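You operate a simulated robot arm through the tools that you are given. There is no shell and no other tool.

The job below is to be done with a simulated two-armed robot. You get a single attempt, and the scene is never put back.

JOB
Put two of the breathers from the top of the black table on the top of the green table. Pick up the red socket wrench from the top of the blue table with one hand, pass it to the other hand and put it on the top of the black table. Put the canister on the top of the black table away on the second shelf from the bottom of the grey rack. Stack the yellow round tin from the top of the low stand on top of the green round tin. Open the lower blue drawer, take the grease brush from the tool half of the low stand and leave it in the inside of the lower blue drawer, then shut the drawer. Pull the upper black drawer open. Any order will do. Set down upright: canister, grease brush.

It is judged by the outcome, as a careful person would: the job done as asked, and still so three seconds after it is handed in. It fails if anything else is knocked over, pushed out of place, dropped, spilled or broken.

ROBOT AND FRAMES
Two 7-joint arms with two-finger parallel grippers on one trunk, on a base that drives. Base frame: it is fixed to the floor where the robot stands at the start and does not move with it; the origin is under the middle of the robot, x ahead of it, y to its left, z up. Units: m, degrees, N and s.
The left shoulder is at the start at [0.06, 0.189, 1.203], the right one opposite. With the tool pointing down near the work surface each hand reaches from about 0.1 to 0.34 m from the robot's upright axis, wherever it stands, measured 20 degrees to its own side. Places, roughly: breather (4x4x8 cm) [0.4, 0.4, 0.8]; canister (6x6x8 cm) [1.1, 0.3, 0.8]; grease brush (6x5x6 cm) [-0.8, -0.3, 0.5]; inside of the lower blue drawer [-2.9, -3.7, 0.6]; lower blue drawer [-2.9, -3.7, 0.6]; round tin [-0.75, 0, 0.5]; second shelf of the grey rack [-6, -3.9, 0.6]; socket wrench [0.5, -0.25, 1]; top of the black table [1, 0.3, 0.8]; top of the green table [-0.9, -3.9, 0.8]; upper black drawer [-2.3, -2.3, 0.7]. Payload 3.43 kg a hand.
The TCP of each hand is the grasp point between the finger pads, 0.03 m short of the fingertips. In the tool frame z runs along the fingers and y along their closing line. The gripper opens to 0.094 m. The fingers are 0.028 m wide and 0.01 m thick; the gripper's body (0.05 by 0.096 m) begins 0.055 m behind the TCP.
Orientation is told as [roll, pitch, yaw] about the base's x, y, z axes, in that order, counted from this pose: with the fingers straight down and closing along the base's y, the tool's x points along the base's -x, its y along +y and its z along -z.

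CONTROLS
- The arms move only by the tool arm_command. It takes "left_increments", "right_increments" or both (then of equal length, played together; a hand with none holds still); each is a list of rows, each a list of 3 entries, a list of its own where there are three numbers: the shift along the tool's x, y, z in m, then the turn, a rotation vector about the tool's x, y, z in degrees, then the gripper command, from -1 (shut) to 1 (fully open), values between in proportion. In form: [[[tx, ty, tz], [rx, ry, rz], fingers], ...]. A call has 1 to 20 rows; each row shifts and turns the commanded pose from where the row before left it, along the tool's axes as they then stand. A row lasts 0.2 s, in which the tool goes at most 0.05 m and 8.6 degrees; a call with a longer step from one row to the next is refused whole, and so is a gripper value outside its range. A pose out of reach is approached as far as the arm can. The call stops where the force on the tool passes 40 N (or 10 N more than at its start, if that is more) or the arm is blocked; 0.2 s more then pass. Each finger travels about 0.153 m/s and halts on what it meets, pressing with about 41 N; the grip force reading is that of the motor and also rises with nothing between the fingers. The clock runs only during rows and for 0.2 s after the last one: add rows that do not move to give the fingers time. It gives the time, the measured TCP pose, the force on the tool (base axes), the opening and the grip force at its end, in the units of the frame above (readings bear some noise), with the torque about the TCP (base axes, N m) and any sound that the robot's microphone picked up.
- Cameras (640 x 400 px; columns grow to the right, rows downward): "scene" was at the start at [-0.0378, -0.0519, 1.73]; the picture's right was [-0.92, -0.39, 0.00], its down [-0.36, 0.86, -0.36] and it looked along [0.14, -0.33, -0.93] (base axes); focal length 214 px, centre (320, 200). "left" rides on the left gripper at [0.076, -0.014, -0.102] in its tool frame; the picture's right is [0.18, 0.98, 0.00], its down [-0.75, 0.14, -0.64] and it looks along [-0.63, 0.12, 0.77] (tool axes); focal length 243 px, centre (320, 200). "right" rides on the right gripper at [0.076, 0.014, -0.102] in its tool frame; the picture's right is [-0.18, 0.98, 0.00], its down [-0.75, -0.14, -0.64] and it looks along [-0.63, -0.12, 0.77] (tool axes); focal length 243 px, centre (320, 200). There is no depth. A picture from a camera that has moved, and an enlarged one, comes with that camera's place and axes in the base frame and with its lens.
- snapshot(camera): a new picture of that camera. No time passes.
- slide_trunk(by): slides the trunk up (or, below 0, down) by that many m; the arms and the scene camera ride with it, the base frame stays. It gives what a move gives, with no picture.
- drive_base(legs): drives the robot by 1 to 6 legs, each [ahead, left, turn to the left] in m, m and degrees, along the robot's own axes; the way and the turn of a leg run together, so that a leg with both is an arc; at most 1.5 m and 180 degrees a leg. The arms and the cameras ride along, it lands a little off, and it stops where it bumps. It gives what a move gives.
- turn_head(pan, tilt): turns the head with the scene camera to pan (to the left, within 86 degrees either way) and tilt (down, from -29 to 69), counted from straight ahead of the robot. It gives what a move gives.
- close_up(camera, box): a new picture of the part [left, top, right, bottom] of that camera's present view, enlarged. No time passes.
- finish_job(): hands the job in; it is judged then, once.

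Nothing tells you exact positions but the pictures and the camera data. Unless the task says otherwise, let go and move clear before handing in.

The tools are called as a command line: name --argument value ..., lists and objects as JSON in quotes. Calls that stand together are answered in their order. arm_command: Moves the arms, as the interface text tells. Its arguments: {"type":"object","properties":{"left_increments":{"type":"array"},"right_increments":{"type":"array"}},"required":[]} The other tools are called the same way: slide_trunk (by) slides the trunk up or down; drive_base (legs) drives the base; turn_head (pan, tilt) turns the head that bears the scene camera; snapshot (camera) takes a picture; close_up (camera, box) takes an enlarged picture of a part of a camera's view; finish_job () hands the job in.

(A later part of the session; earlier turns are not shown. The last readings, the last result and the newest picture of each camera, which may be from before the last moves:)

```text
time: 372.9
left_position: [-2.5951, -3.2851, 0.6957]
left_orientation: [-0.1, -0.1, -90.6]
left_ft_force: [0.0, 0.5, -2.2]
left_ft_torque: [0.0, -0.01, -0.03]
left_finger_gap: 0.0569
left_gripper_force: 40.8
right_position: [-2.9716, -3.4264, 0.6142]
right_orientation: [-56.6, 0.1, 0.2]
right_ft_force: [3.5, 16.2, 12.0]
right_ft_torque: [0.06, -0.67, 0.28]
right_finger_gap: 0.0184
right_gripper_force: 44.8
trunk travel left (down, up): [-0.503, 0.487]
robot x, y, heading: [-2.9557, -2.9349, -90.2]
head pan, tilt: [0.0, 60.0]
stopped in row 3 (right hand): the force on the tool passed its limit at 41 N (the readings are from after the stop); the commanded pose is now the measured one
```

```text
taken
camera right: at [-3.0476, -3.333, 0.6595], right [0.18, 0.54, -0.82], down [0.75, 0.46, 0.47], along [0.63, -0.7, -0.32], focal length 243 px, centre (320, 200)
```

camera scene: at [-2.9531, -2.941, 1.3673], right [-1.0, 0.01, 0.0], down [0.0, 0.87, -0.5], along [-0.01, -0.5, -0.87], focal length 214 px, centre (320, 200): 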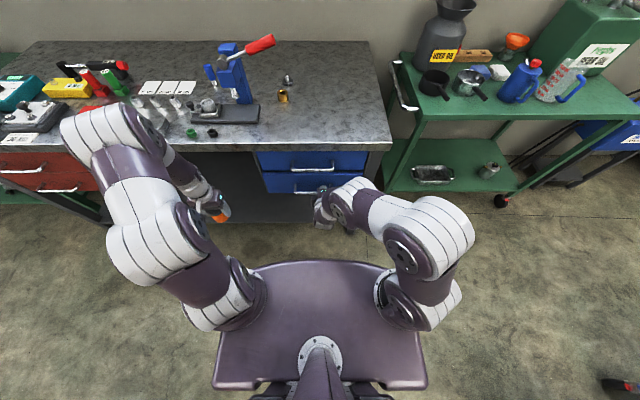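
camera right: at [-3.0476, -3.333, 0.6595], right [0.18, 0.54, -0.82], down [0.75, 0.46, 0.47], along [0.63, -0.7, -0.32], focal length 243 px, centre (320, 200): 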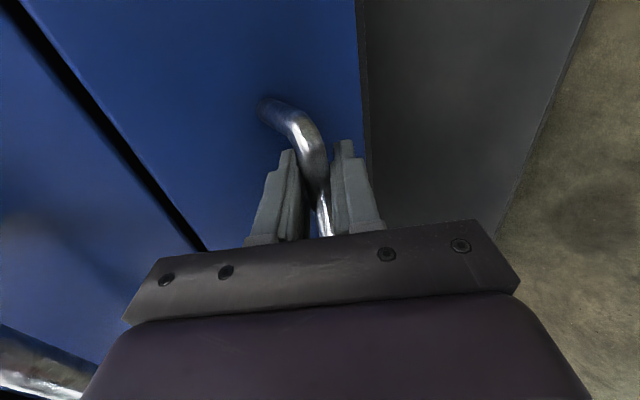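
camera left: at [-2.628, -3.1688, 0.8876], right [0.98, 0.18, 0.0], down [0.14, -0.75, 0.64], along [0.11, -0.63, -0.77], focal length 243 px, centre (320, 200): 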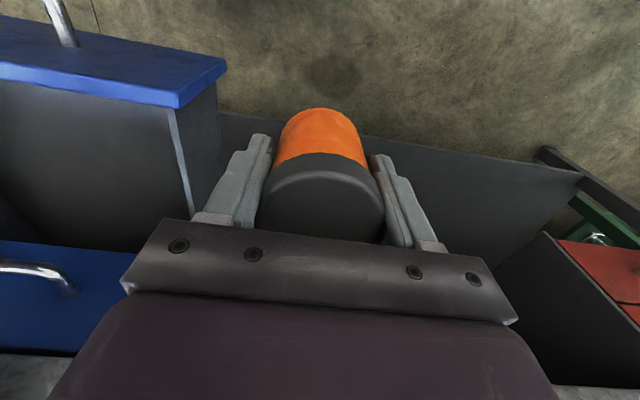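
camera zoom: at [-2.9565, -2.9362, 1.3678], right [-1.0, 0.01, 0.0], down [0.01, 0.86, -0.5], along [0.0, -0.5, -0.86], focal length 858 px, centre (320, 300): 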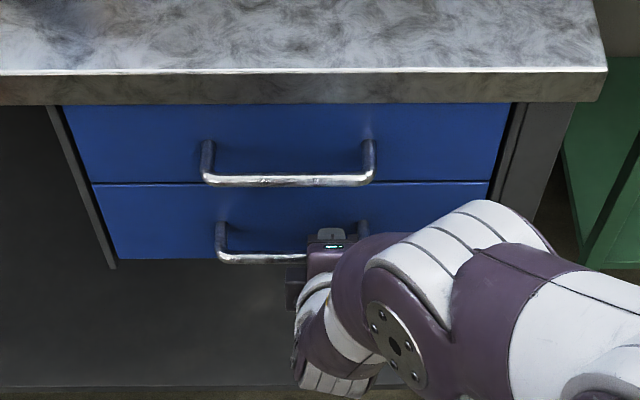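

The drawer is flush with the upper one and has hit its stop. I open the fingers and back straight out.

arm_command --right_increments '[[[0, 0, 0], [0, 0, 0], -0.5], [[0, 0, 0], [0, 0, 0], -0.2], [[0, 0, 0], [0, 0, 0], -0.1], [[0, 0, -0.015], [0, 0, 0], -0.1], [[0, 0, -0.025], [0, 0, 0], -0.1], [[0, 0, -0.03], [0, 0, 0], -0.1], [[0, 0, -0.03], [0, 0, 0], -0.1], [[0, 0, 0], [0, 0, 0], -0.1]]'

close_up --camera "scene" --box '[240, 130, 400, 220]'

snapshot --camera "right"

```text
time: 374.7
left_position: [-2.597, -3.2854, 0.6944]
left_orientation: [0.0, 0.0, -90.5]
left_ft_force: [-0.5, -0.1, -2.0]
left_ft_torque: [0.03, 0.03, 0.01]
left_finger_gap: 0.0571
left_gripper_force: 41.4
right_position: [-2.9728, -3.3445, 0.6687]
right_orientation: [-56.5, 0.3, 0.0]
right_ft_force: [-0.7, 0.1, -0.9]
right_ft_torque: [-0.03, -0.01, 0.03]
right_finger_gap: 0.0425
right_gripper_force: 0.1
trunk travel left (down, up): [-0.503, 0.487]
robot x, y, heading: [-2.9552, -2.9306, -90.4]
head pan, tilt: [0.0, 60.0]
```

```text
4.00 times, centred on (320, 175) of scene
camera zoom: at [-2.9565, -2.9397, 1.3673], right [-1.0, 0.01, 0.0], down [0.01, 0.87, -0.5], along [0.0, -0.5, -0.87], focal length 858 px, centre (320, 300)
```

zoom: 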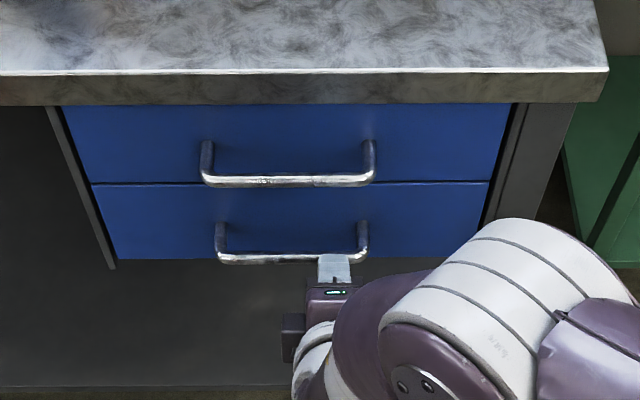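

```text
taken
camera right: at [-3.0475, -3.2522, 0.7143], right [0.18, 0.54, -0.82], down [0.75, 0.46, 0.47], along [0.63, -0.7, -0.33], focal length 243 px, centre (320, 200)
```

right: 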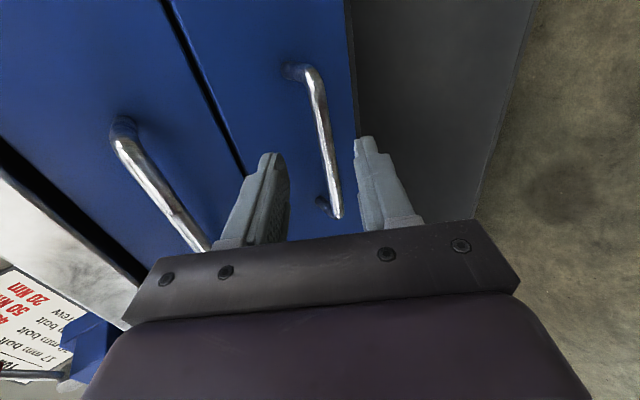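

The blue drawer is shut with the brush inside. Next is the canister: I raise the trunk and look west toward the grey rack.

slide_trunk --by 0.38

turn_head --pan -80 --tilt 25

snapshot --camera "scene"

turn_head --pan -86 --tilt 55

snapshot --camera "scene"

```text
time: 378.3
left_position: [-2.5968, -3.2855, 1.0748]
left_orientation: [0.0, 0.0, -90.4]
left_ft_force: [0.1, 0.4, -0.7]
left_ft_torque: [0.0, -0.01, -0.06]
left_finger_gap: 0.0569
left_gripper_force: 41.1
right_position: [-2.9726, -3.3457, 1.0495]
right_orientation: [-56.6, 0.2, 0.1]
right_ft_force: [0.3, 0.2, -0.9]
right_ft_torque: [-0.01, 0.01, -0.03]
right_finger_gap: 0.0426
right_gripper_force: 0.2
trunk travel left (down, up): [-0.883, 0.107]
robot x, y, heading: [-2.9603, -2.934, -90.1]
head pan, tilt: [0.0, 60.0]
```

```text
time: 379.9
left_position: [-2.5964, -3.2861, 1.0746]
left_orientation: [-0.1, 0.1, -90.5]
left_ft_force: [-0.8, 0.1, -1.1]
left_ft_torque: [0.0, 0.0, -0.01]
left_finger_gap: 0.0571
left_gripper_force: 40.8
right_position: [-2.9723, -3.3457, 1.0495]
right_orientation: [-56.5, 0.2, 0.1]
right_ft_force: [-0.9, -0.2, 0.1]
right_ft_torque: [0.03, 0.02, -0.02]
right_finger_gap: 0.0425
right_gripper_force: 0.0
trunk travel left (down, up): [-0.883, 0.107]
robot x, y, heading: [-2.954, -2.9355, -90.3]
head pan, tilt: [-80.0, 25.0]
```

```text
taken
camera scene: at [-3.0469, -2.8882, 1.7974], right [-0.17, 0.99, 0.0], down [0.42, 0.07, -0.91], along [-0.89, -0.15, -0.42], focal length 214 px, centre (320, 200)
```

scene: 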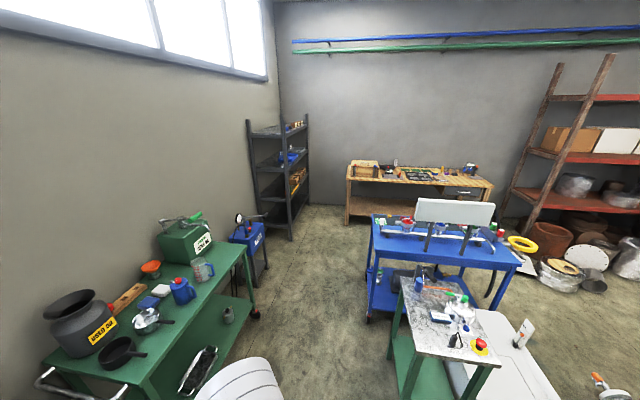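

```text
time: 380.8
left_position: [-2.597, -3.2843, 1.0746]
left_orientation: [0.0, 0.0, -90.5]
left_ft_force: [-0.7, 0.1, -1.9]
left_ft_torque: [0.01, -0.01, -0.01]
left_finger_gap: 0.057
left_gripper_force: 40.9
right_position: [-2.9733, -3.3452, 1.0487]
right_orientation: [-56.5, 0.3, 0.1]
right_ft_force: [0.0, -0.7, -0.2]
right_ft_torque: [0.0, 0.02, 0.0]
right_finger_gap: 0.0423
right_gripper_force: 0.0
trunk travel left (down, up): [-0.883, 0.107]
robot x, y, heading: [-2.9552, -2.9311, -90.2]
head pan, tilt: [-85.9, 55.0]
```

```text
taken
camera scene: at [-3.0281, -2.8774, 1.7535], right [-0.06, 1.0, 0.0], down [0.82, 0.05, -0.57], along [-0.57, -0.04, -0.82], focal length 214 px, centre (320, 200)
```

scene: 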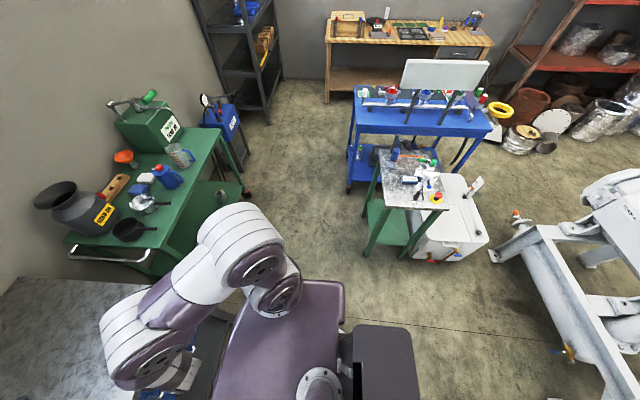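

I'll enlarge the rack to understand its shelves and which way it faces.

turn_head --pan -80 --tilt 25

close_up --camera "scene" --box '[230, 100, 330, 250]'

```text
time: 381.8
left_position: [-2.5977, -3.2869, 1.075]
left_orientation: [-0.1, 0.0, -90.5]
left_ft_force: [0.5, -0.9, -1.4]
left_ft_torque: [0.03, -0.01, 0.02]
left_finger_gap: 0.0571
left_gripper_force: 40.7
right_position: [-2.9729, -3.3444, 1.0498]
right_orientation: [-56.4, 0.1, 0.0]
right_ft_force: [-0.1, 0.7, -0.2]
right_ft_torque: [0.0, -0.03, -0.01]
right_finger_gap: 0.0422
right_gripper_force: 0.1
trunk travel left (down, up): [-0.883, 0.107]
robot x, y, heading: [-2.9573, -2.9303, -90.2]
head pan, tilt: [-80.0, 25.0]
```

```text
2.67 times, centred on (280, 175) of scene
camera zoom: at [-3.0469, -2.8881, 1.7974], right [-0.17, 0.99, 0.0], down [0.42, 0.07, -0.91], along [-0.89, -0.15, -0.42], focal length 572 px, centre (427, 267)
```

zoom: 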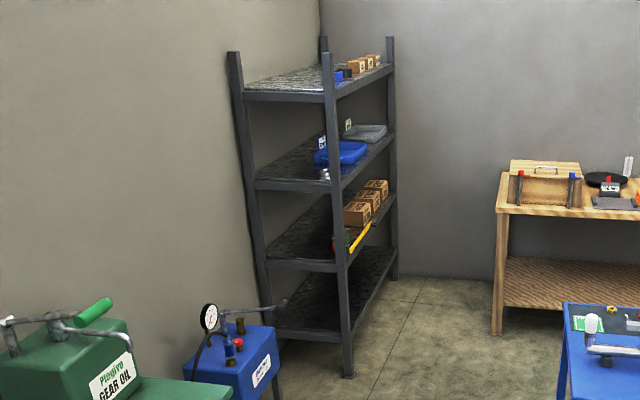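

The rack faces north; its second shelf from the bottom is at z ≈ 0.63 with boxes on the west part and free space on the east part. Before driving there I straighten the right hand.

arm_command --right_increments '[[[0, 0, 0], [-8.2, 0, 0], 0], [[0, 0, 0], [-8.2, 0, 0], 0], [[0, 0, 0], [-8.2, 0, 0], 0], [[0, 0, 0], [-8.2, 0, 0], 0], [[0, 0, 0], [-8.2, 0, 0], 0], [[0, 0, 0], [-8.2, 0, 0], 0], [[0, 0, 0], [-7.3, 0, 0], 0], [[0, 0, 0], [0, 0, 0], 0]]'

arm_command --right_increments '[[[0, 0, 0], [0, 0, 8.2], 0], [[0, 0, 0], [0, 0, 8.2], 0], [[0, 0, 0], [0, 0, 8.2], 0], [[0, 0, 0], [0, 0, 8.2], 0], [[0, 0, 0], [0, 0, 8.2], 0], [[0, 0, 0], [0, 0, 8.2], 0], [[0, 0, 0], [0, 0, 8.2], 0], [[0, 0, 0], [0, 0, 8.2], 0], [[0, 0, 0], [0, 0, 8.2], 0], [[0, 0, 0], [0, 0, 8.2], 0], [[0, 0, 0], [0, 0, 8], 0], [[0, 0, 0], [0, 0, 0], 0]]'

arm_command --right_increments '[[[0, -0.04, 0], [0, 0, 0], 0], [[0, -0.04, 0], [0, 0, 0], 0], [[0.02, -0.04, 0], [0, 0, 0], 0], [[0.02, -0.04, 0], [0, 0, 0], 0], [[0.03, -0.03, 0], [0, 0, 0], 0], [[0, 0, 0], [0, 0, 0], 0]]'

```text
time: 383.6
left_position: [-2.5961, -3.284, 1.0759]
left_orientation: [0.0, 0.0, -90.5]
left_ft_force: [-0.1, -0.5, -0.8]
left_ft_torque: [0.03, 0.0, 0.0]
left_finger_gap: 0.0569
left_gripper_force: 40.7
right_position: [-2.9713, -3.3445, 1.0485]
right_orientation: [0.1, 0.1, 0.2]
right_ft_force: [0.5, 0.0, 0.8]
right_ft_torque: [-0.02, 0.01, 0.01]
right_finger_gap: 0.0472
right_gripper_force: 0.0
trunk travel left (down, up): [-0.883, 0.107]
robot x, y, heading: [-2.9607, -2.9316, -90.3]
head pan, tilt: [-80.0, 25.0]
```

```text
time: 386.2
left_position: [-2.5963, -3.2865, 1.0754]
left_orientation: [0.0, 0.0, -90.5]
left_ft_force: [-0.1, -0.4, -0.5]
left_ft_torque: [0.03, 0.03, -0.01]
left_finger_gap: 0.0571
left_gripper_force: 41.0
right_position: [-2.9719, -3.3456, 1.0505]
right_orientation: [-0.2, 0.0, -90.0]
right_ft_force: [0.0, 0.5, -1.1]
right_ft_torque: [0.0, -0.01, 0.0]
right_finger_gap: 0.0471
right_gripper_force: 0.1
trunk travel left (down, up): [-0.883, 0.107]
robot x, y, heading: [-2.9575, -2.9325, -90.2]
head pan, tilt: [-80.0, 25.0]
```

```text
time: 387.6
left_position: [-2.5958, -3.2854, 1.0749]
left_orientation: [0.0, 0.1, -90.5]
left_ft_force: [0.1, 0.2, -1.4]
left_ft_torque: [0.0, -0.01, 0.03]
left_finger_gap: 0.0571
left_gripper_force: 41.0
right_position: [-3.1626, -3.2751, 1.0491]
right_orientation: [-0.2, 0.0, -89.9]
right_ft_force: [0.5, -0.6, 0.7]
right_ft_torque: [-0.03, 0.0, -0.01]
right_finger_gap: 0.0472
right_gripper_force: 0.0
trunk travel left (down, up): [-0.883, 0.107]
robot x, y, heading: [-2.9558, -2.9312, -90.6]
head pan, tilt: [-80.0, 25.0]
```

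I pull the left hand in a little, turn west, and drive along the corridor in stages.

arm_command --left_increments '[[[0, -0.04, 0], [0, 0, 0], -1], [[0, -0.04, 0], [0, 0, 0], -1], [[0, -0.03, 0], [0, 0, 0], -1], [[0, 0, 0], [0, 0, 0], -1]]'

drive_base --legs '[[0, 0, -90], [0, 0.1, 0], [0.9, 0, 0]]'

turn_head --pan 0 --tilt 30

snapshot --camera "scene"

```text
time: 388.6
left_position: [-2.709, -3.2855, 1.0739]
left_orientation: [0.0, 0.0, -90.5]
left_ft_force: [-0.2, 0.7, -0.8]
left_ft_torque: [0.01, -0.01, 0.02]
left_finger_gap: 0.0572
left_gripper_force: 41.3
right_position: [-3.1629, -3.2762, 1.0489]
right_orientation: [-0.3, 0.0, -89.9]
right_ft_force: [0.5, 0.6, -0.1]
right_ft_torque: [0.0, -0.01, -0.01]
right_finger_gap: 0.0468
right_gripper_force: 0.1
trunk travel left (down, up): [-0.883, 0.107]
robot x, y, heading: [-2.9557, -2.931, -90.2]
head pan, tilt: [-80.0, 25.0]
```

```text
time: 397.8
left_position: [-4.185, -3.3296, 1.0746]
left_orientation: [0.0, 0.0, -177.8]
left_ft_force: [-0.1, 0.7, -2.1]
left_ft_torque: [0.03, 0.02, -0.03]
left_finger_gap: 0.0572
left_gripper_force: 40.6
right_position: [-4.1969, -2.8738, 1.0496]
right_orientation: [-0.1, 0.0, -177.4]
right_ft_force: [-0.3, 0.4, 0.2]
right_ft_torque: [-0.02, 0.05, 0.0]
right_finger_gap: 0.047
right_gripper_force: 0.1
trunk travel left (down, up): [-0.883, 0.107]
robot x, y, heading: [-3.8476, -3.0636, -178.0]
head pan, tilt: [-80.0, 25.0]
```

```text
time: 399.3
left_position: [-4.187, -3.329, 1.0736]
left_orientation: [0.0, 0.0, -177.9]
left_ft_force: [0.6, -0.2, -0.7]
left_ft_torque: [0.01, 0.02, 0.01]
left_finger_gap: 0.057
left_gripper_force: 40.8
right_position: [-4.1959, -2.8737, 1.0491]
right_orientation: [-0.2, -0.1, -177.4]
right_ft_force: [-0.7, 0.1, -0.1]
right_ft_torque: [0.01, -0.05, 0.0]
right_finger_gap: 0.0471
right_gripper_force: 0.1
trunk travel left (down, up): [-0.883, 0.107]
robot x, y, heading: [-3.8437, -3.0664, -178.0]
head pan, tilt: [0.0, 30.0]
```

```text
taken
camera scene: at [-3.8753, -3.0665, 1.7895], right [-0.04, 1.0, 0.0], down [0.5, 0.02, -0.87], along [-0.87, -0.03, -0.5], focal length 214 px, centre (320, 200)
```

scene: 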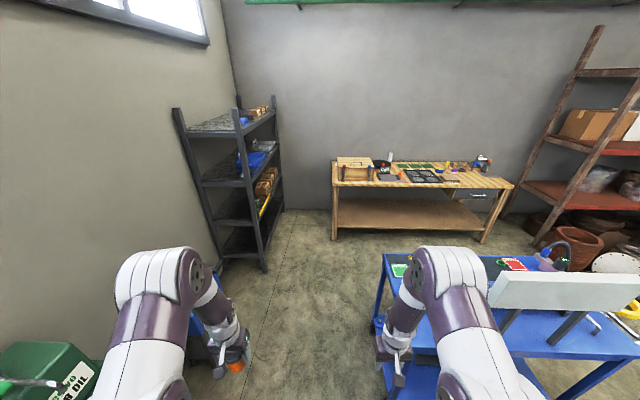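

The way is clear. I continue west and then turn to face the rack.

drive_base --legs '[[0, 0, -2], [1.5, 0, 0], [0.28, 0, 0], [0, 0, 90]]'

turn_head --pan 0 --tilt 40

snapshot --camera "scene"

close_up --camera "scene" --box '[200, 120, 500, 320]'

snapshot --camera "right"

snapshot --camera "left"

```text
time: 412.5
left_position: [-5.3811, -3.4352, 1.0738]
left_orientation: [0.0, 0.1, -90.0]
left_ft_force: [0.0, 0.9, -1.7]
left_ft_torque: [0.01, -0.01, 0.03]
left_finger_gap: 0.0575
left_gripper_force: 41.3
right_position: [-5.8355, -3.4282, 1.0498]
right_orientation: [-0.2, 0.0, -89.5]
right_ft_force: [-0.6, 0.4, -0.7]
right_ft_torque: [0.02, 0.0, -0.01]
right_finger_gap: 0.0473
right_gripper_force: 0.1
trunk travel left (down, up): [-0.883, 0.107]
robot x, y, heading: [-5.6313, -3.0847, -90.1]
head pan, tilt: [0.0, 30.0]
```

```text
time: 413.2
left_position: [-5.3807, -3.4347, 1.0739]
left_orientation: [0.0, 0.0, -90.1]
left_ft_force: [-0.1, -0.7, -1.1]
left_ft_torque: [-0.02, -0.02, 0.01]
left_finger_gap: 0.0572
left_gripper_force: 41.1
right_position: [-5.8361, -3.4283, 1.0492]
right_orientation: [-0.2, -0.1, -89.6]
right_ft_force: [-1.0, -0.2, -0.6]
right_ft_torque: [0.02, 0.02, -0.03]
right_finger_gap: 0.047
right_gripper_force: 0.1
trunk travel left (down, up): [-0.883, 0.107]
robot x, y, heading: [-5.6323, -3.0865, -90.0]
head pan, tilt: [0.0, 40.0]
```

```text
taken
camera scene: at [-5.6323, -3.1102, 1.7742], right [-1.0, 0.0, 0.0], down [0.0, 0.64, -0.77], along [0.0, -0.77, -0.64], focal length 214 px, centre (320, 200)
```

scene: 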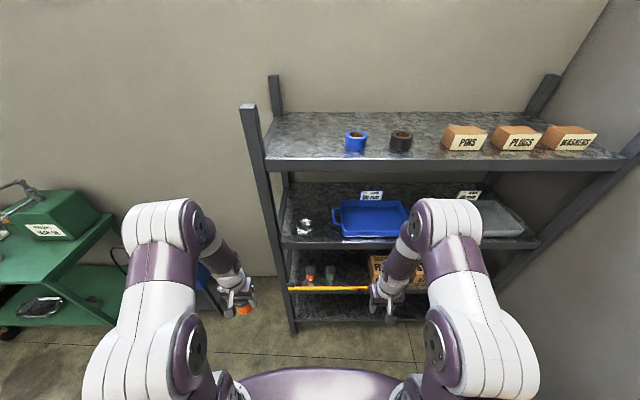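

```text
2.00 times, centred on (350, 220) of scene
camera zoom: at [-5.6323, -3.1102, 1.7742], right [-1.0, 0.0, 0.0], down [0.0, 0.64, -0.77], along [0.0, -0.77, -0.64], focal length 429 px, centre (260, 160)
```

zoom: 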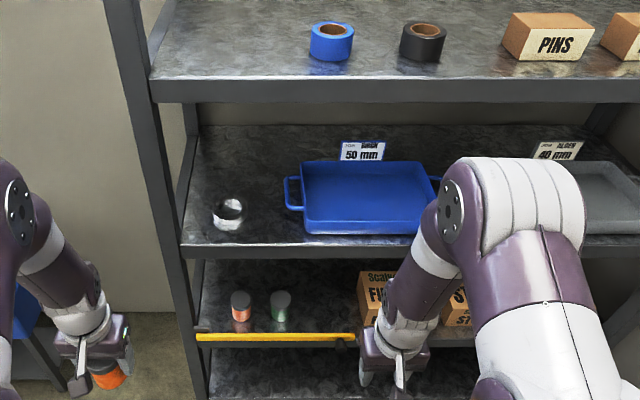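

```text
taken
camera right: at [-5.8214, -3.353, 1.1515], right [0.98, -0.18, 0.0], down [-0.13, -0.75, 0.64], along [-0.12, -0.63, -0.77], focal length 243 px, centre (320, 200)
```

right: 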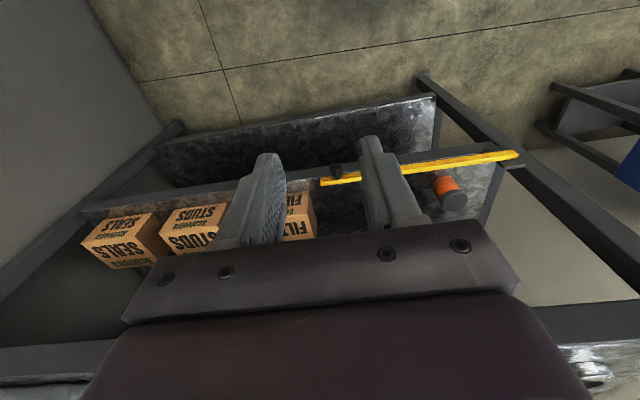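

```text
taken
camera left: at [-5.3948, -3.3598, 1.1762], right [0.98, 0.18, 0.0], down [0.14, -0.75, 0.64], along [0.12, -0.63, -0.77], focal length 243 px, centre (320, 200)
```

left: 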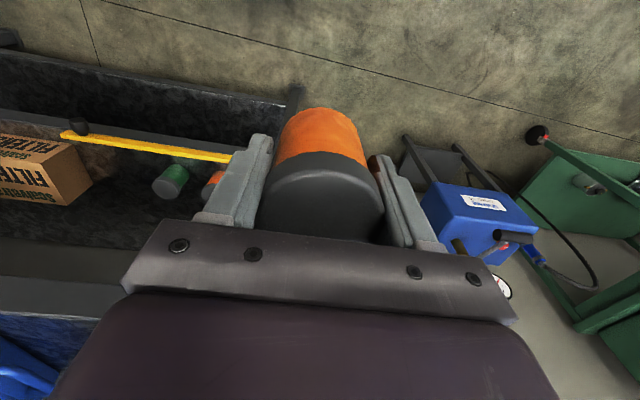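

The second shelf already holds an orange and a green canister behind a yellow front rail, with a free slot near x = -5.83 between the green one and the FILTERS box. I'll set the left hand inward, tuck the right hand away, and lower the trunk while still clear of the rack.

arm_command --left_increments '[[[0, -0.04, -0.02], [0, 0, 0], -1], [[0, -0.04, -0.02], [0, 0, 0], -1], [[0, -0.04, -0.02], [0, 0, 0], -1], [[0, -0.04, -0.02], [0, 0, 0], -1], [[0, 0, -0.03], [0, 0, 0], -1], [[0, 0, 0], [0, 0, 0], -1]]' --right_increments '[[[0.0, -0.035, 0], [0, 0, 0], 0], [[0.02, -0.035, 0], [0, 0, 0], 0], [[0.025, -0.035, 0], [0, 0, 0], 0], [[0.02, 0, 0], [0, 0, 0], 0], [[0, 0, 0], [0, 0, 0], 0], [[0, 0, 0], [0, 0, 0], 0]]'

slide_trunk --by -0.4

snapshot --camera "scene"

snapshot --camera "left"

```text
time: 414.6
left_position: [-5.5425, -3.437, 1.1862]
left_orientation: [0.0, -0.1, -90.0]
left_ft_force: [0.4, -0.5, -1.8]
left_ft_torque: [-0.01, 0.01, 0.0]
left_finger_gap: 0.0575
left_gripper_force: 41.4
right_position: [-5.941, -3.3649, 1.0525]
right_orientation: [-0.2, 0.0, -89.5]
right_ft_force: [-1.2, -0.8, 0.4]
right_ft_torque: [-0.01, 0.01, 0.01]
right_finger_gap: 0.047
right_gripper_force: 0.1
trunk travel left (down, up): [-0.883, 0.107]
robot x, y, heading: [-5.6346, -3.0874, -90.3]
head pan, tilt: [0.0, 40.0]
```

```text
time: 418.4
left_position: [-5.5413, -3.4363, 0.7866]
left_orientation: [0.0, -0.1, -90.1]
left_ft_force: [-0.1, -0.2, -1.7]
left_ft_torque: [-0.02, -0.01, -0.01]
left_finger_gap: 0.0573
left_gripper_force: 41.1
right_position: [-5.9414, -3.3634, 0.6527]
right_orientation: [-0.1, 0.0, -89.5]
right_ft_force: [-0.1, -0.4, 0.3]
right_ft_torque: [0.02, -0.03, 0.01]
right_finger_gap: 0.047
right_gripper_force: 0.1
trunk travel left (down, up): [-0.483, 0.507]
robot x, y, heading: [-5.6318, -3.0833, -90.3]
head pan, tilt: [0.0, 40.0]
```

```text
taken
camera scene: at [-5.6325, -3.1101, 1.3741], right [-1.0, 0.0, 0.0], down [0.0, 0.64, -0.77], along [0.0, -0.77, -0.64], focal length 214 px, centre (320, 200)
```

scene: 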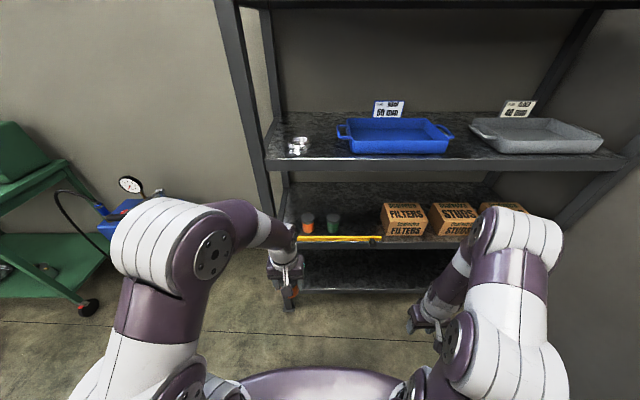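

```text
taken
camera left: at [-5.5548, -3.3606, 0.8878], right [0.98, 0.18, 0.0], down [0.14, -0.75, 0.64], along [0.12, -0.63, -0.77], focal length 243 px, centre (320, 200)
```

left: 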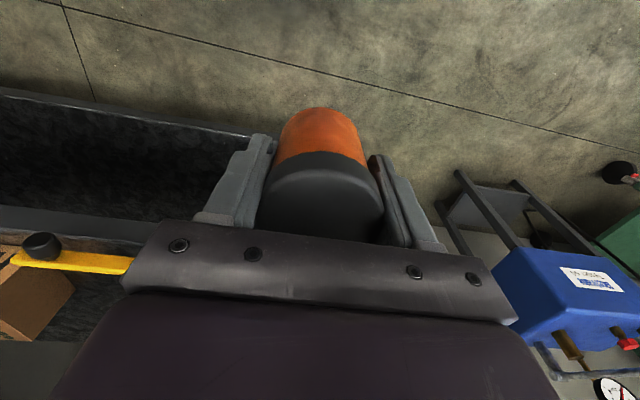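

Now I get a better look at the shelf; I'll enlarge it to fix the slot and the rail.

close_up --camera "scene" --box '[280, 170, 440, 280]'

close_up --camera "scene" --box '[285, 195, 385, 255]'

snapshot --camera "right"

```text
3.64 times, centred on (360, 225) of scene
camera zoom: at [-5.6325, -3.1101, 1.3741], right [-1.0, 0.0, 0.0], down [0.0, 0.64, -0.77], along [0.0, -0.77, -0.64], focal length 780 px, centre (174, 109)
```

zoom: 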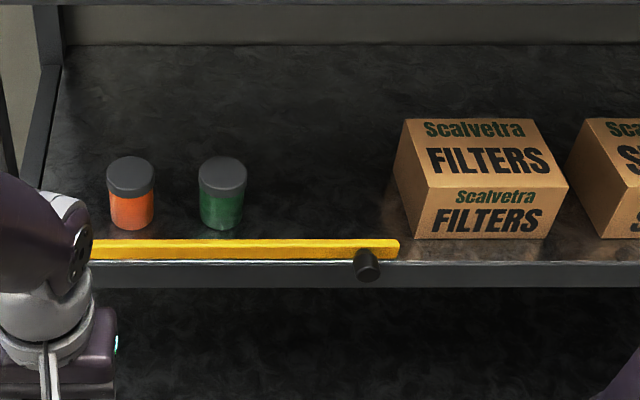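

```text
6.40 times, centred on (335, 225) of scene
camera zoom: at [-5.6325, -3.1101, 1.3741], right [-1.0, 0.0, 0.0], down [0.0, 0.64, -0.77], along [0.0, -0.77, -0.64], focal length 1373 px, centre (224, 40)
```

zoom: 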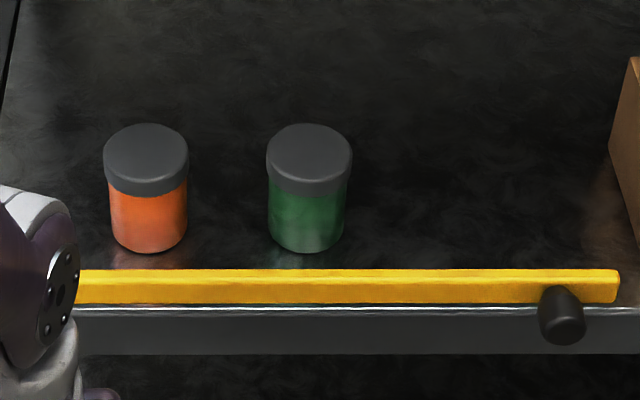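

```text
taken
camera right: at [-5.9265, -3.288, 0.7539], right [0.98, -0.18, 0.0], down [-0.13, -0.75, 0.64], along [-0.12, -0.63, -0.77], focal length 243 px, centre (320, 200)
```

right: 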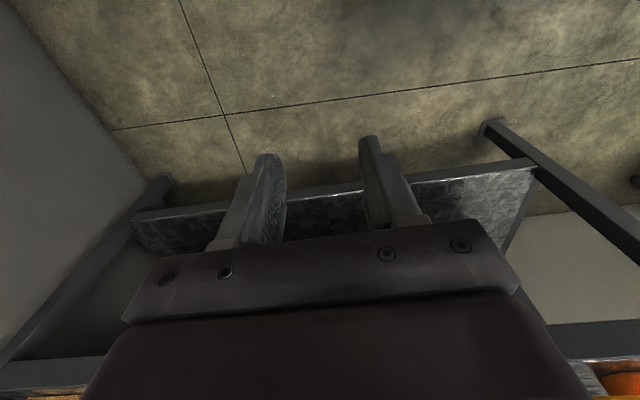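

The slot is clear: shelf surface z ≈ 0.627, rail about 2 cm tall at its front edge, free gap centred at x ≈ -5.82. I check the wooden table on my right before strafing.

turn_head --pan -75 --tilt 55

snapshot --camera "scene"

```text
time: 419.9
left_position: [-5.5421, -3.4376, 0.7857]
left_orientation: [0.1, 0.0, -90.1]
left_ft_force: [-0.3, -0.6, -1.6]
left_ft_torque: [0.02, -0.03, 0.0]
left_finger_gap: 0.0573
left_gripper_force: 40.5
right_position: [-5.9414, -3.3637, 0.6524]
right_orientation: [-0.2, -0.1, -89.5]
right_ft_force: [0.0, 0.0, -0.9]
right_ft_torque: [0.02, 0.02, 0.01]
right_finger_gap: 0.0473
right_gripper_force: 0.2
trunk travel left (down, up): [-0.483, 0.507]
robot x, y, heading: [-5.6309, -3.0834, -90.1]
head pan, tilt: [-75.0, 55.0]
```

```text
taken
camera scene: at [-5.7022, -3.0438, 1.3534], right [-0.26, 0.97, 0.0], down [0.79, 0.21, -0.57], along [-0.55, -0.15, -0.82], focal length 214 px, centre (320, 200)
```

scene: 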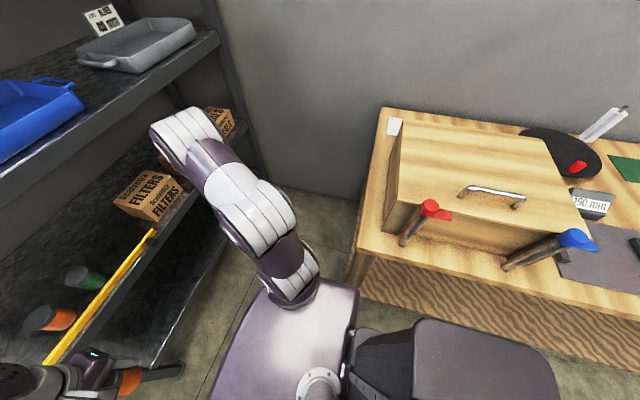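

The wooden table is close on the right, so I'll approach the slot at a slight angle instead of strafing. First I lower the trunk further so the elbows stay below the third shelf, raising the left hand relative to the shoulder.

arm_command --left_increments '[[[0, 0, -0.035], [0, 0, 0], -1], [[0, 0, -0.035], [0, 0, 0], -1], [[0, 0, -0.035], [0, 0, 0], -1], [[0, 0, -0.035], [0, 0, 0], -1], [[0, 0, 0], [0, 0, 0], -1]]'

slide_trunk --by -0.2

turn_head --pan 0 --tilt 35

snapshot --camera "scene"

snapshot --camera "left"

snapshot --camera "right"

```text
time: 421.1
left_position: [-5.5397, -3.4324, 0.8928]
left_orientation: [0.1, 0.1, -90.1]
left_ft_force: [0.1, -0.1, -1.5]
left_ft_torque: [0.01, 0.0, 0.02]
left_finger_gap: 0.057
left_gripper_force: 41.1
left hand out of reach, approached as far as the arm can: row 4
right_position: [-5.9411, -3.3645, 0.6503]
right_orientation: [-0.2, 0.0, -89.4]
right_ft_force: [0.2, 0.1, -0.2]
right_ft_torque: [0.01, -0.02, -0.02]
right_finger_gap: 0.0469
right_gripper_force: 0.1
trunk travel left (down, up): [-0.483, 0.507]
robot x, y, heading: [-5.6333, -3.0827, -90.0]
head pan, tilt: [-75.0, 55.0]
```

```text
time: 423.2
left_position: [-5.5387, -3.4312, 0.6948]
left_orientation: [0.0, -0.1, -90.2]
left_ft_force: [0.2, -0.2, -0.5]
left_ft_torque: [0.01, -0.01, -0.01]
left_finger_gap: 0.057
left_gripper_force: 41.2
right_position: [-5.9408, -3.3635, 0.4517]
right_orientation: [-0.3, 0.0, -89.5]
right_ft_force: [0.9, 0.0, 0.5]
right_ft_torque: [-0.03, -0.02, -0.04]
right_finger_gap: 0.047
right_gripper_force: 0.1
trunk travel left (down, up): [-0.283, 0.707]
robot x, y, heading: [-5.6339, -3.0822, -90.0]
head pan, tilt: [-75.0, 55.0]
```

```text
time: 424.7
left_position: [-5.5409, -3.4322, 0.6932]
left_orientation: [-0.1, 0.0, -90.1]
left_ft_force: [0.0, -0.2, -0.8]
left_ft_torque: [-0.01, -0.03, 0.05]
left_finger_gap: 0.0571
left_gripper_force: 40.8
right_position: [-5.9413, -3.364, 0.4525]
right_orientation: [-0.2, 0.0, -89.4]
right_ft_force: [-0.6, 1.2, -0.6]
right_ft_torque: [-0.01, -0.04, -0.01]
right_finger_gap: 0.047
right_gripper_force: 0.1
trunk travel left (down, up): [-0.283, 0.707]
robot x, y, heading: [-5.6356, -3.0828, -90.0]
head pan, tilt: [0.0, 35.0]
```

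```text
taken
camera scene: at [-5.6326, -3.1131, 1.1816], right [-1.0, 0.0, 0.0], down [0.0, 0.57, -0.82], along [0.0, -0.82, -0.57], focal length 214 px, centre (320, 200)
```

scene: 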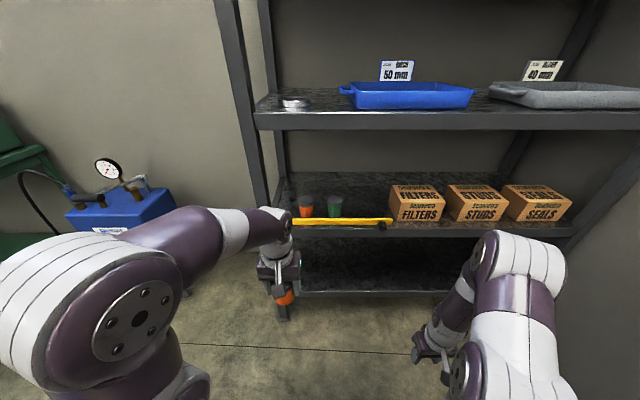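

```text
taken
camera left: at [-5.553, -3.3561, 0.7965], right [0.98, 0.18, 0.0], down [0.14, -0.75, 0.64], along [0.12, -0.63, -0.77], focal length 243 px, centre (320, 200)
```

left: 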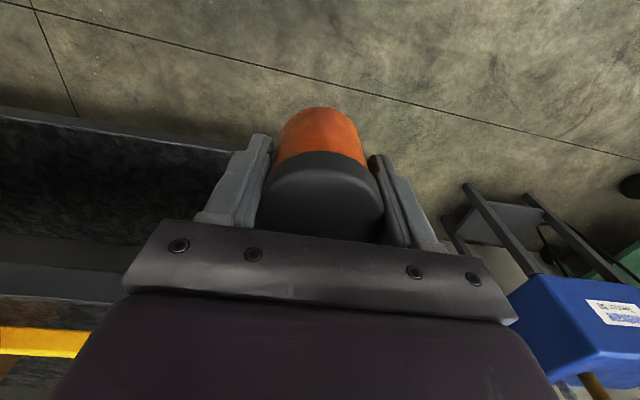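

```text
taken
camera right: at [-5.9265, -3.288, 0.5539], right [0.98, -0.18, 0.0], down [-0.13, -0.75, 0.64], along [-0.12, -0.63, -0.77], focal length 243 px, centre (320, 200)
```

right: 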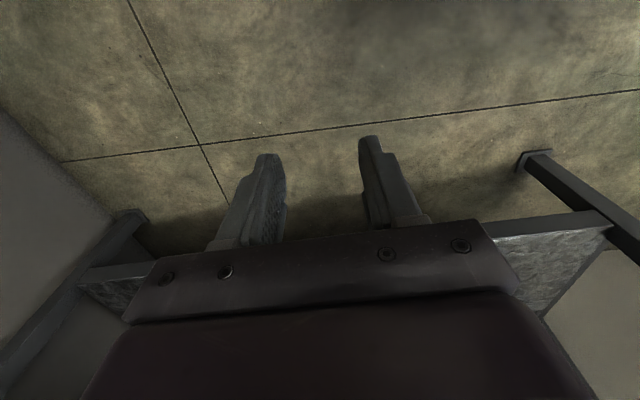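

The vertical hand would bring my forearm too close to the upper shelf, so I'll set the canister on the clear floor here and re-grip it with the hand pitched forward, which suits the shelf far better.

slide_trunk --by -0.27

arm_command --left_increments '[[[0, 0, 0.04], [0, 0, 0], -1], [[0, 0, 0.04], [0, 0, 0], -1], [[0, 0, 0.04], [0, 0, 0], -1], [[0, 0, 0.04], [0, 0, 0], -1], [[0, 0, 0.04], [0, 0, 0], -1], [[0, 0, 0.04], [0, 0, 0], -1], [[0, 0, 0.04], [0, 0, 0], -1], [[0, 0, 0.03], [0, 0, 0], -1], [[0, 0, 0], [0, 0, 0], -1]]'

snapshot --camera "left"

turn_head --pan 0 --tilt 60

snapshot --camera "scene"

```text
time: 427.5
left_position: [-5.5408, -3.4328, 0.4244]
left_orientation: [0.0, 0.0, -90.2]
left_ft_force: [-0.1, 0.1, -1.3]
left_ft_torque: [0.01, -0.01, 0.02]
left_finger_gap: 0.0568
left_gripper_force: 40.1
right_position: [-5.9409, -3.3644, 0.1818]
right_orientation: [-0.2, 0.0, -89.5]
right_ft_force: [-0.5, -0.3, 0.1]
right_ft_torque: [0.01, 0.04, -0.03]
right_finger_gap: 0.0471
right_gripper_force: 0.1
trunk travel left (down, up): [-0.013, 0.977]
robot x, y, heading: [-5.6312, -3.0878, -89.9]
head pan, tilt: [0.0, 35.0]
```

```text
time: 429.5
left_position: [-5.5406, -3.4319, 0.1136]
left_orientation: [0.0, 0.0, -90.1]
left_ft_force: [-0.9, 0.1, -0.9]
left_ft_torque: [0.02, -0.02, 0.01]
left_finger_gap: 0.0572
left_gripper_force: 41.3
right_position: [-5.9404, -3.3634, 0.1818]
right_orientation: [-0.3, 0.0, -89.5]
right_ft_force: [0.4, -0.7, 0.1]
right_ft_torque: [-0.04, 0.0, 0.01]
right_finger_gap: 0.0472
right_gripper_force: 0.0
trunk travel left (down, up): [-0.013, 0.977]
robot x, y, heading: [-5.6299, -3.0839, -90.2]
head pan, tilt: [0.0, 35.0]
```

```text
taken
camera left: at [-5.5536, -3.3553, 0.2161], right [0.98, 0.18, 0.0], down [0.14, -0.75, 0.64], along [0.12, -0.63, -0.77], focal length 243 px, centre (320, 200)
```

left: 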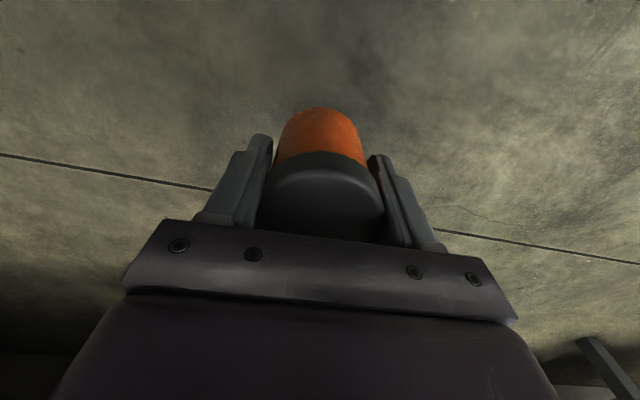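

```text
time: 430.4
left_position: [-5.5397, -3.4318, 0.1141]
left_orientation: [0.0, -0.1, -90.0]
left_ft_force: [0.2, 0.5, -1.6]
left_ft_torque: [0.02, -0.01, 0.01]
left_finger_gap: 0.0571
left_gripper_force: 40.9
right_position: [-5.9418, -3.3625, 0.1811]
right_orientation: [-0.2, 0.0, -89.5]
right_ft_force: [0.2, -0.2, -0.1]
right_ft_torque: [0.01, -0.01, 0.0]
right_finger_gap: 0.0467
right_gripper_force: 0.0
trunk travel left (down, up): [-0.013, 0.977]
robot x, y, heading: [-5.6303, -3.0818, -90.1]
head pan, tilt: [0.0, 60.0]
```

```text
taken
camera scene: at [-5.6325, -3.0918, 0.8774], right [-1.0, 0.0, 0.0], down [0.0, 0.87, -0.5], along [0.0, -0.5, -0.87], focal length 214 px, centre (320, 200)
```

scene: 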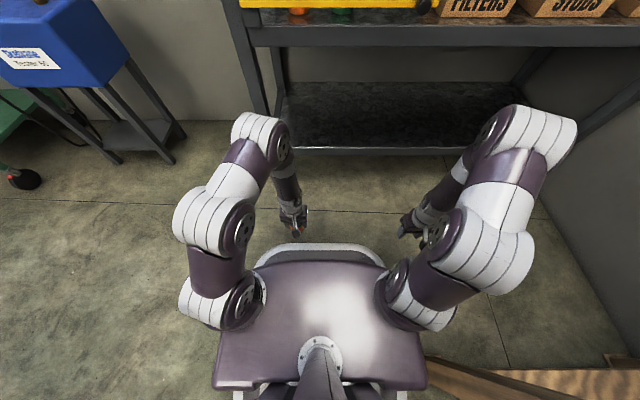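

Open floor below. I lower until the canister touches the floor.

arm_command --left_increments '[[[0, 0, 0.025], [0, 0, 0], -1], [[0, 0, 0.025], [0, 0, 0], -1], [[0, 0, 0.008], [0, 0, 0], -1], [[0, 0, 0], [0, 0, 0], -1]]'

arm_command --left_increments '[[[0, 0, 0.004], [0, 0, 0], -1], [[0, 0, 0.003], [0, 0, 0], -1], [[0, 0, 0.003], [0, 0, 0], -1], [[0, 0, 0], [0, 0, 0], -1]]'

```text
time: 431.4
left_position: [-5.5397, -3.4315, 0.0559]
left_orientation: [0.0, -0.1, -90.0]
left_ft_force: [-0.3, 0.0, -1.6]
left_ft_torque: [-0.03, 0.0, 0.0]
left_finger_gap: 0.057
left_gripper_force: 40.7
right_position: [-5.9414, -3.3636, 0.1826]
right_orientation: [-0.2, 0.0, -89.5]
right_ft_force: [-0.3, -0.1, -0.4]
right_ft_torque: [0.0, 0.01, 0.05]
right_finger_gap: 0.047
right_gripper_force: 0.1
trunk travel left (down, up): [-0.013, 0.977]
robot x, y, heading: [-5.6332, -3.0846, -90.2]
head pan, tilt: [0.0, 60.0]
```

```text
time: 432.4
left_position: [-5.54, -3.4312, 0.0478]
left_orientation: [-0.1, -0.1, -90.1]
left_ft_force: [1.0, 6.9, 35.0]
left_ft_torque: [0.12, 0.01, 0.02]
left_finger_gap: 0.0572
left_gripper_force: 40.7
right_position: [-5.9407, -3.3644, 0.1809]
right_orientation: [-0.2, 0.0, -89.5]
right_ft_force: [0.5, -0.9, 1.0]
right_ft_torque: [0.01, 0.01, -0.02]
right_finger_gap: 0.047
right_gripper_force: 0.0
trunk travel left (down, up): [-0.013, 0.977]
robot x, y, heading: [-5.6335, -3.0819, -90.1]
head pan, tilt: [0.0, 60.0]
```

The canister stands on the floor. I ease off, open, and rise.

arm_command --left_increments '[[[0, 0, -0.002], [0, 0, 0], -1], [[0, 0, 0], [0, 0, 0], 0.35], [[0, 0, 0], [0, 0, 0], 0.7], [[0, 0, 0], [0, 0, 0], 1], [[0, 0, 0], [0, 0, 0], 1], [[0, 0, -0.03], [0, 0, 0], 1], [[0, 0, -0.04], [0, 0, 0], 1], [[0, 0, -0.04], [0, 0, 0], 1], [[0, 0, -0.04], [0, 0, 0], 1], [[0, 0, -0.04], [0, 0, 0], 1], [[0, 0, 0], [0, 0, 0], 1]]'

snapshot --camera "left"

```text
time: 434.8
left_position: [-5.5394, -3.4324, 0.2379]
left_orientation: [-0.1, 0.0, -90.1]
left_ft_force: [-0.7, -0.2, 1.0]
left_ft_torque: [0.0, 0.0, 0.03]
left_finger_gap: 0.094
left_gripper_force: 0.0
right_position: [-5.9411, -3.365, 0.1816]
right_orientation: [-0.2, 0.0, -89.4]
right_ft_force: [0.4, 0.2, 0.4]
right_ft_torque: [-0.02, 0.01, 0.0]
right_finger_gap: 0.047
right_gripper_force: 0.0
trunk travel left (down, up): [-0.013, 0.977]
robot x, y, heading: [-5.6317, -3.0817, -90.1]
head pan, tilt: [0.0, 60.0]
```

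```text
taken
camera left: at [-5.553, -3.3566, 0.3405], right [0.98, 0.18, 0.0], down [0.14, -0.75, 0.64], along [0.12, -0.63, -0.77], focal length 243 px, centre (320, 200)
```

left: 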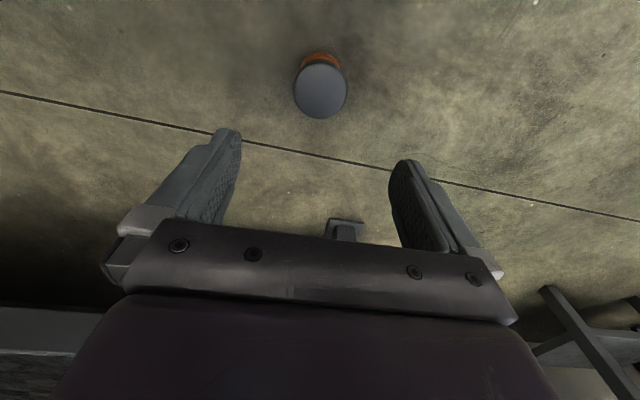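

The canister stands on the floor at (-5.540, -3.432). I back off 12 cm and pitch the left hand forward.

drive_base --legs '[[-0.12, 0, 0]]'

arm_command --left_increments '[[[0, 0, 0], [0, -8.2, 0], 1], [[0, 0, 0], [0, -8.2, 0], 1], [[0, 0, 0], [0, -8.2, 0], 1], [[0, 0, 0], [0, -8.2, 0], 1], [[0, 0, 0], [0, -8.2, 0], 1], [[0, 0, 0], [0, -8.2, 0], 1], [[0, 0, 0], [0, -8.2, 0], 1], [[0, 0, 0], [0, 0, 0], 1]]'

snapshot --camera "left"

snapshot --camera "scene"

```text
time: 436.0
left_position: [-5.5389, -3.3115, 0.2376]
left_orientation: [0.1, -0.1, -90.1]
left_ft_force: [-1.1, -0.3, 0.5]
left_ft_torque: [0.01, -0.03, -0.01]
left_finger_gap: 0.0938
left_gripper_force: 0.0
right_position: [-5.9421, -3.2433, 0.1821]
right_orientation: [-0.2, 0.0, -89.5]
right_ft_force: [-1.0, 0.4, 0.2]
right_ft_torque: [0.02, -0.01, -0.02]
right_finger_gap: 0.047
right_gripper_force: 0.0
trunk travel left (down, up): [-0.013, 0.977]
robot x, y, heading: [-5.6308, -2.9618, -89.9]
head pan, tilt: [0.0, 60.0]
```

```text
time: 437.4
left_position: [-5.5288, -3.3093, 0.2404]
left_orientation: [4.5, -43.9, -92.1]
left_ft_force: [4.1, 20.8, 46.9]
left_ft_torque: [5.83, 0.46, -0.75]
left_finger_gap: 0.0939
left_gripper_force: 0.0
left hand out of reach, approached as far as the arm can: row 4, 7
right_position: [-5.941, -3.2433, 0.183]
right_orientation: [-0.1, -0.1, -89.5]
right_ft_force: [0.0, -0.2, 0.0]
right_ft_torque: [0.02, -0.03, -0.01]
right_finger_gap: 0.047
right_gripper_force: 0.0
trunk travel left (down, up): [-0.013, 0.977]
robot x, y, heading: [-5.6318, -2.9656, -90.0]
head pan, tilt: [0.0, 60.0]
stopped in row 7 (left hand): the force on the tool passed its limit at 115 N (the readings are from after the stop); the commanded pose is now the measured one
```

```text
taken
camera left: at [-5.5452, -3.1846, 0.2596], right [0.99, 0.15, -0.07], down [0.09, -0.09, 0.99], along [0.14, -0.98, -0.11], focal length 243 px, centre (320, 200)
```

left: 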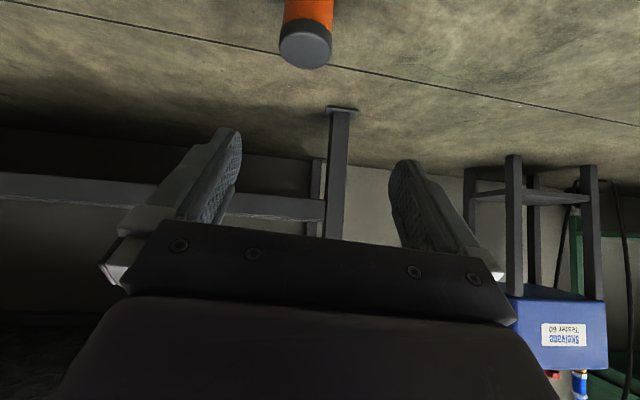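

```text
taken
camera scene: at [-5.6331, -2.9691, 0.8784], right [-1.0, 0.0, 0.0], down [0.0, 0.86, -0.5], along [0.0, -0.5, -0.86], focal length 214 px, centre (320, 200)
```

scene: 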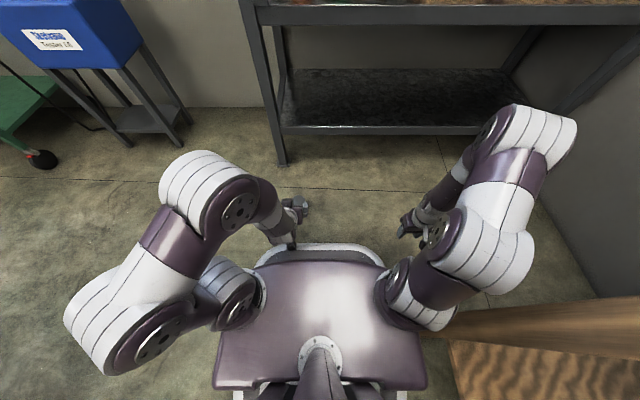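

The pitched hand's camera touched the front of my own base. I move the hand up and forward, away from it, then finish pitching.

arm_command --left_increments '[[[-0.03, 0, 0.005], [0, 0, 0], 1], [[-0.03, 0, 0.012], [0, 0, 0], 1], [[0, 0, 0], [0, 0, 0], 1]]'

snapshot --camera "left"

```text
time: 438.2
left_position: [-5.5308, -3.3685, 0.267]
left_orientation: [4.4, -44.0, -92.2]
left_ft_force: [0.6, 0.6, 0.1]
left_ft_torque: [-0.01, 0.05, 0.0]
left_finger_gap: 0.0941
left_gripper_force: 0.1
right_position: [-5.9409, -3.2438, 0.1804]
right_orientation: [-0.2, 0.1, -89.4]
right_ft_force: [-0.8, 0.7, -0.3]
right_ft_torque: [0.01, 0.0, -0.02]
right_finger_gap: 0.0472
right_gripper_force: 0.1
trunk travel left (down, up): [-0.013, 0.977]
robot x, y, heading: [-5.6315, -2.9633, -90.1]
head pan, tilt: [0.0, 60.0]
```

```text
taken
camera left: at [-5.5468, -3.2429, 0.2878], right [0.99, 0.15, -0.07], down [0.09, -0.09, 0.99], along [0.14, -0.98, -0.11], focal length 243 px, centre (320, 200)
```

left: 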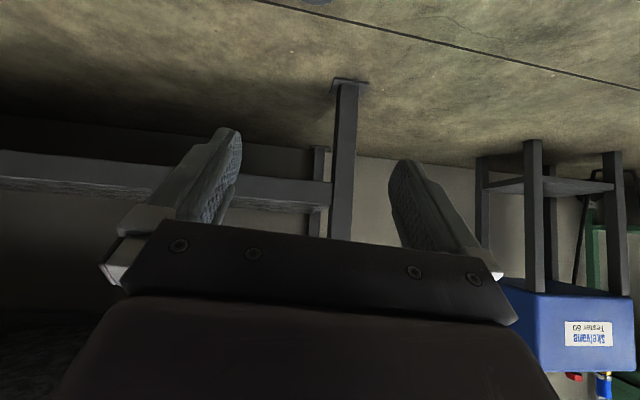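

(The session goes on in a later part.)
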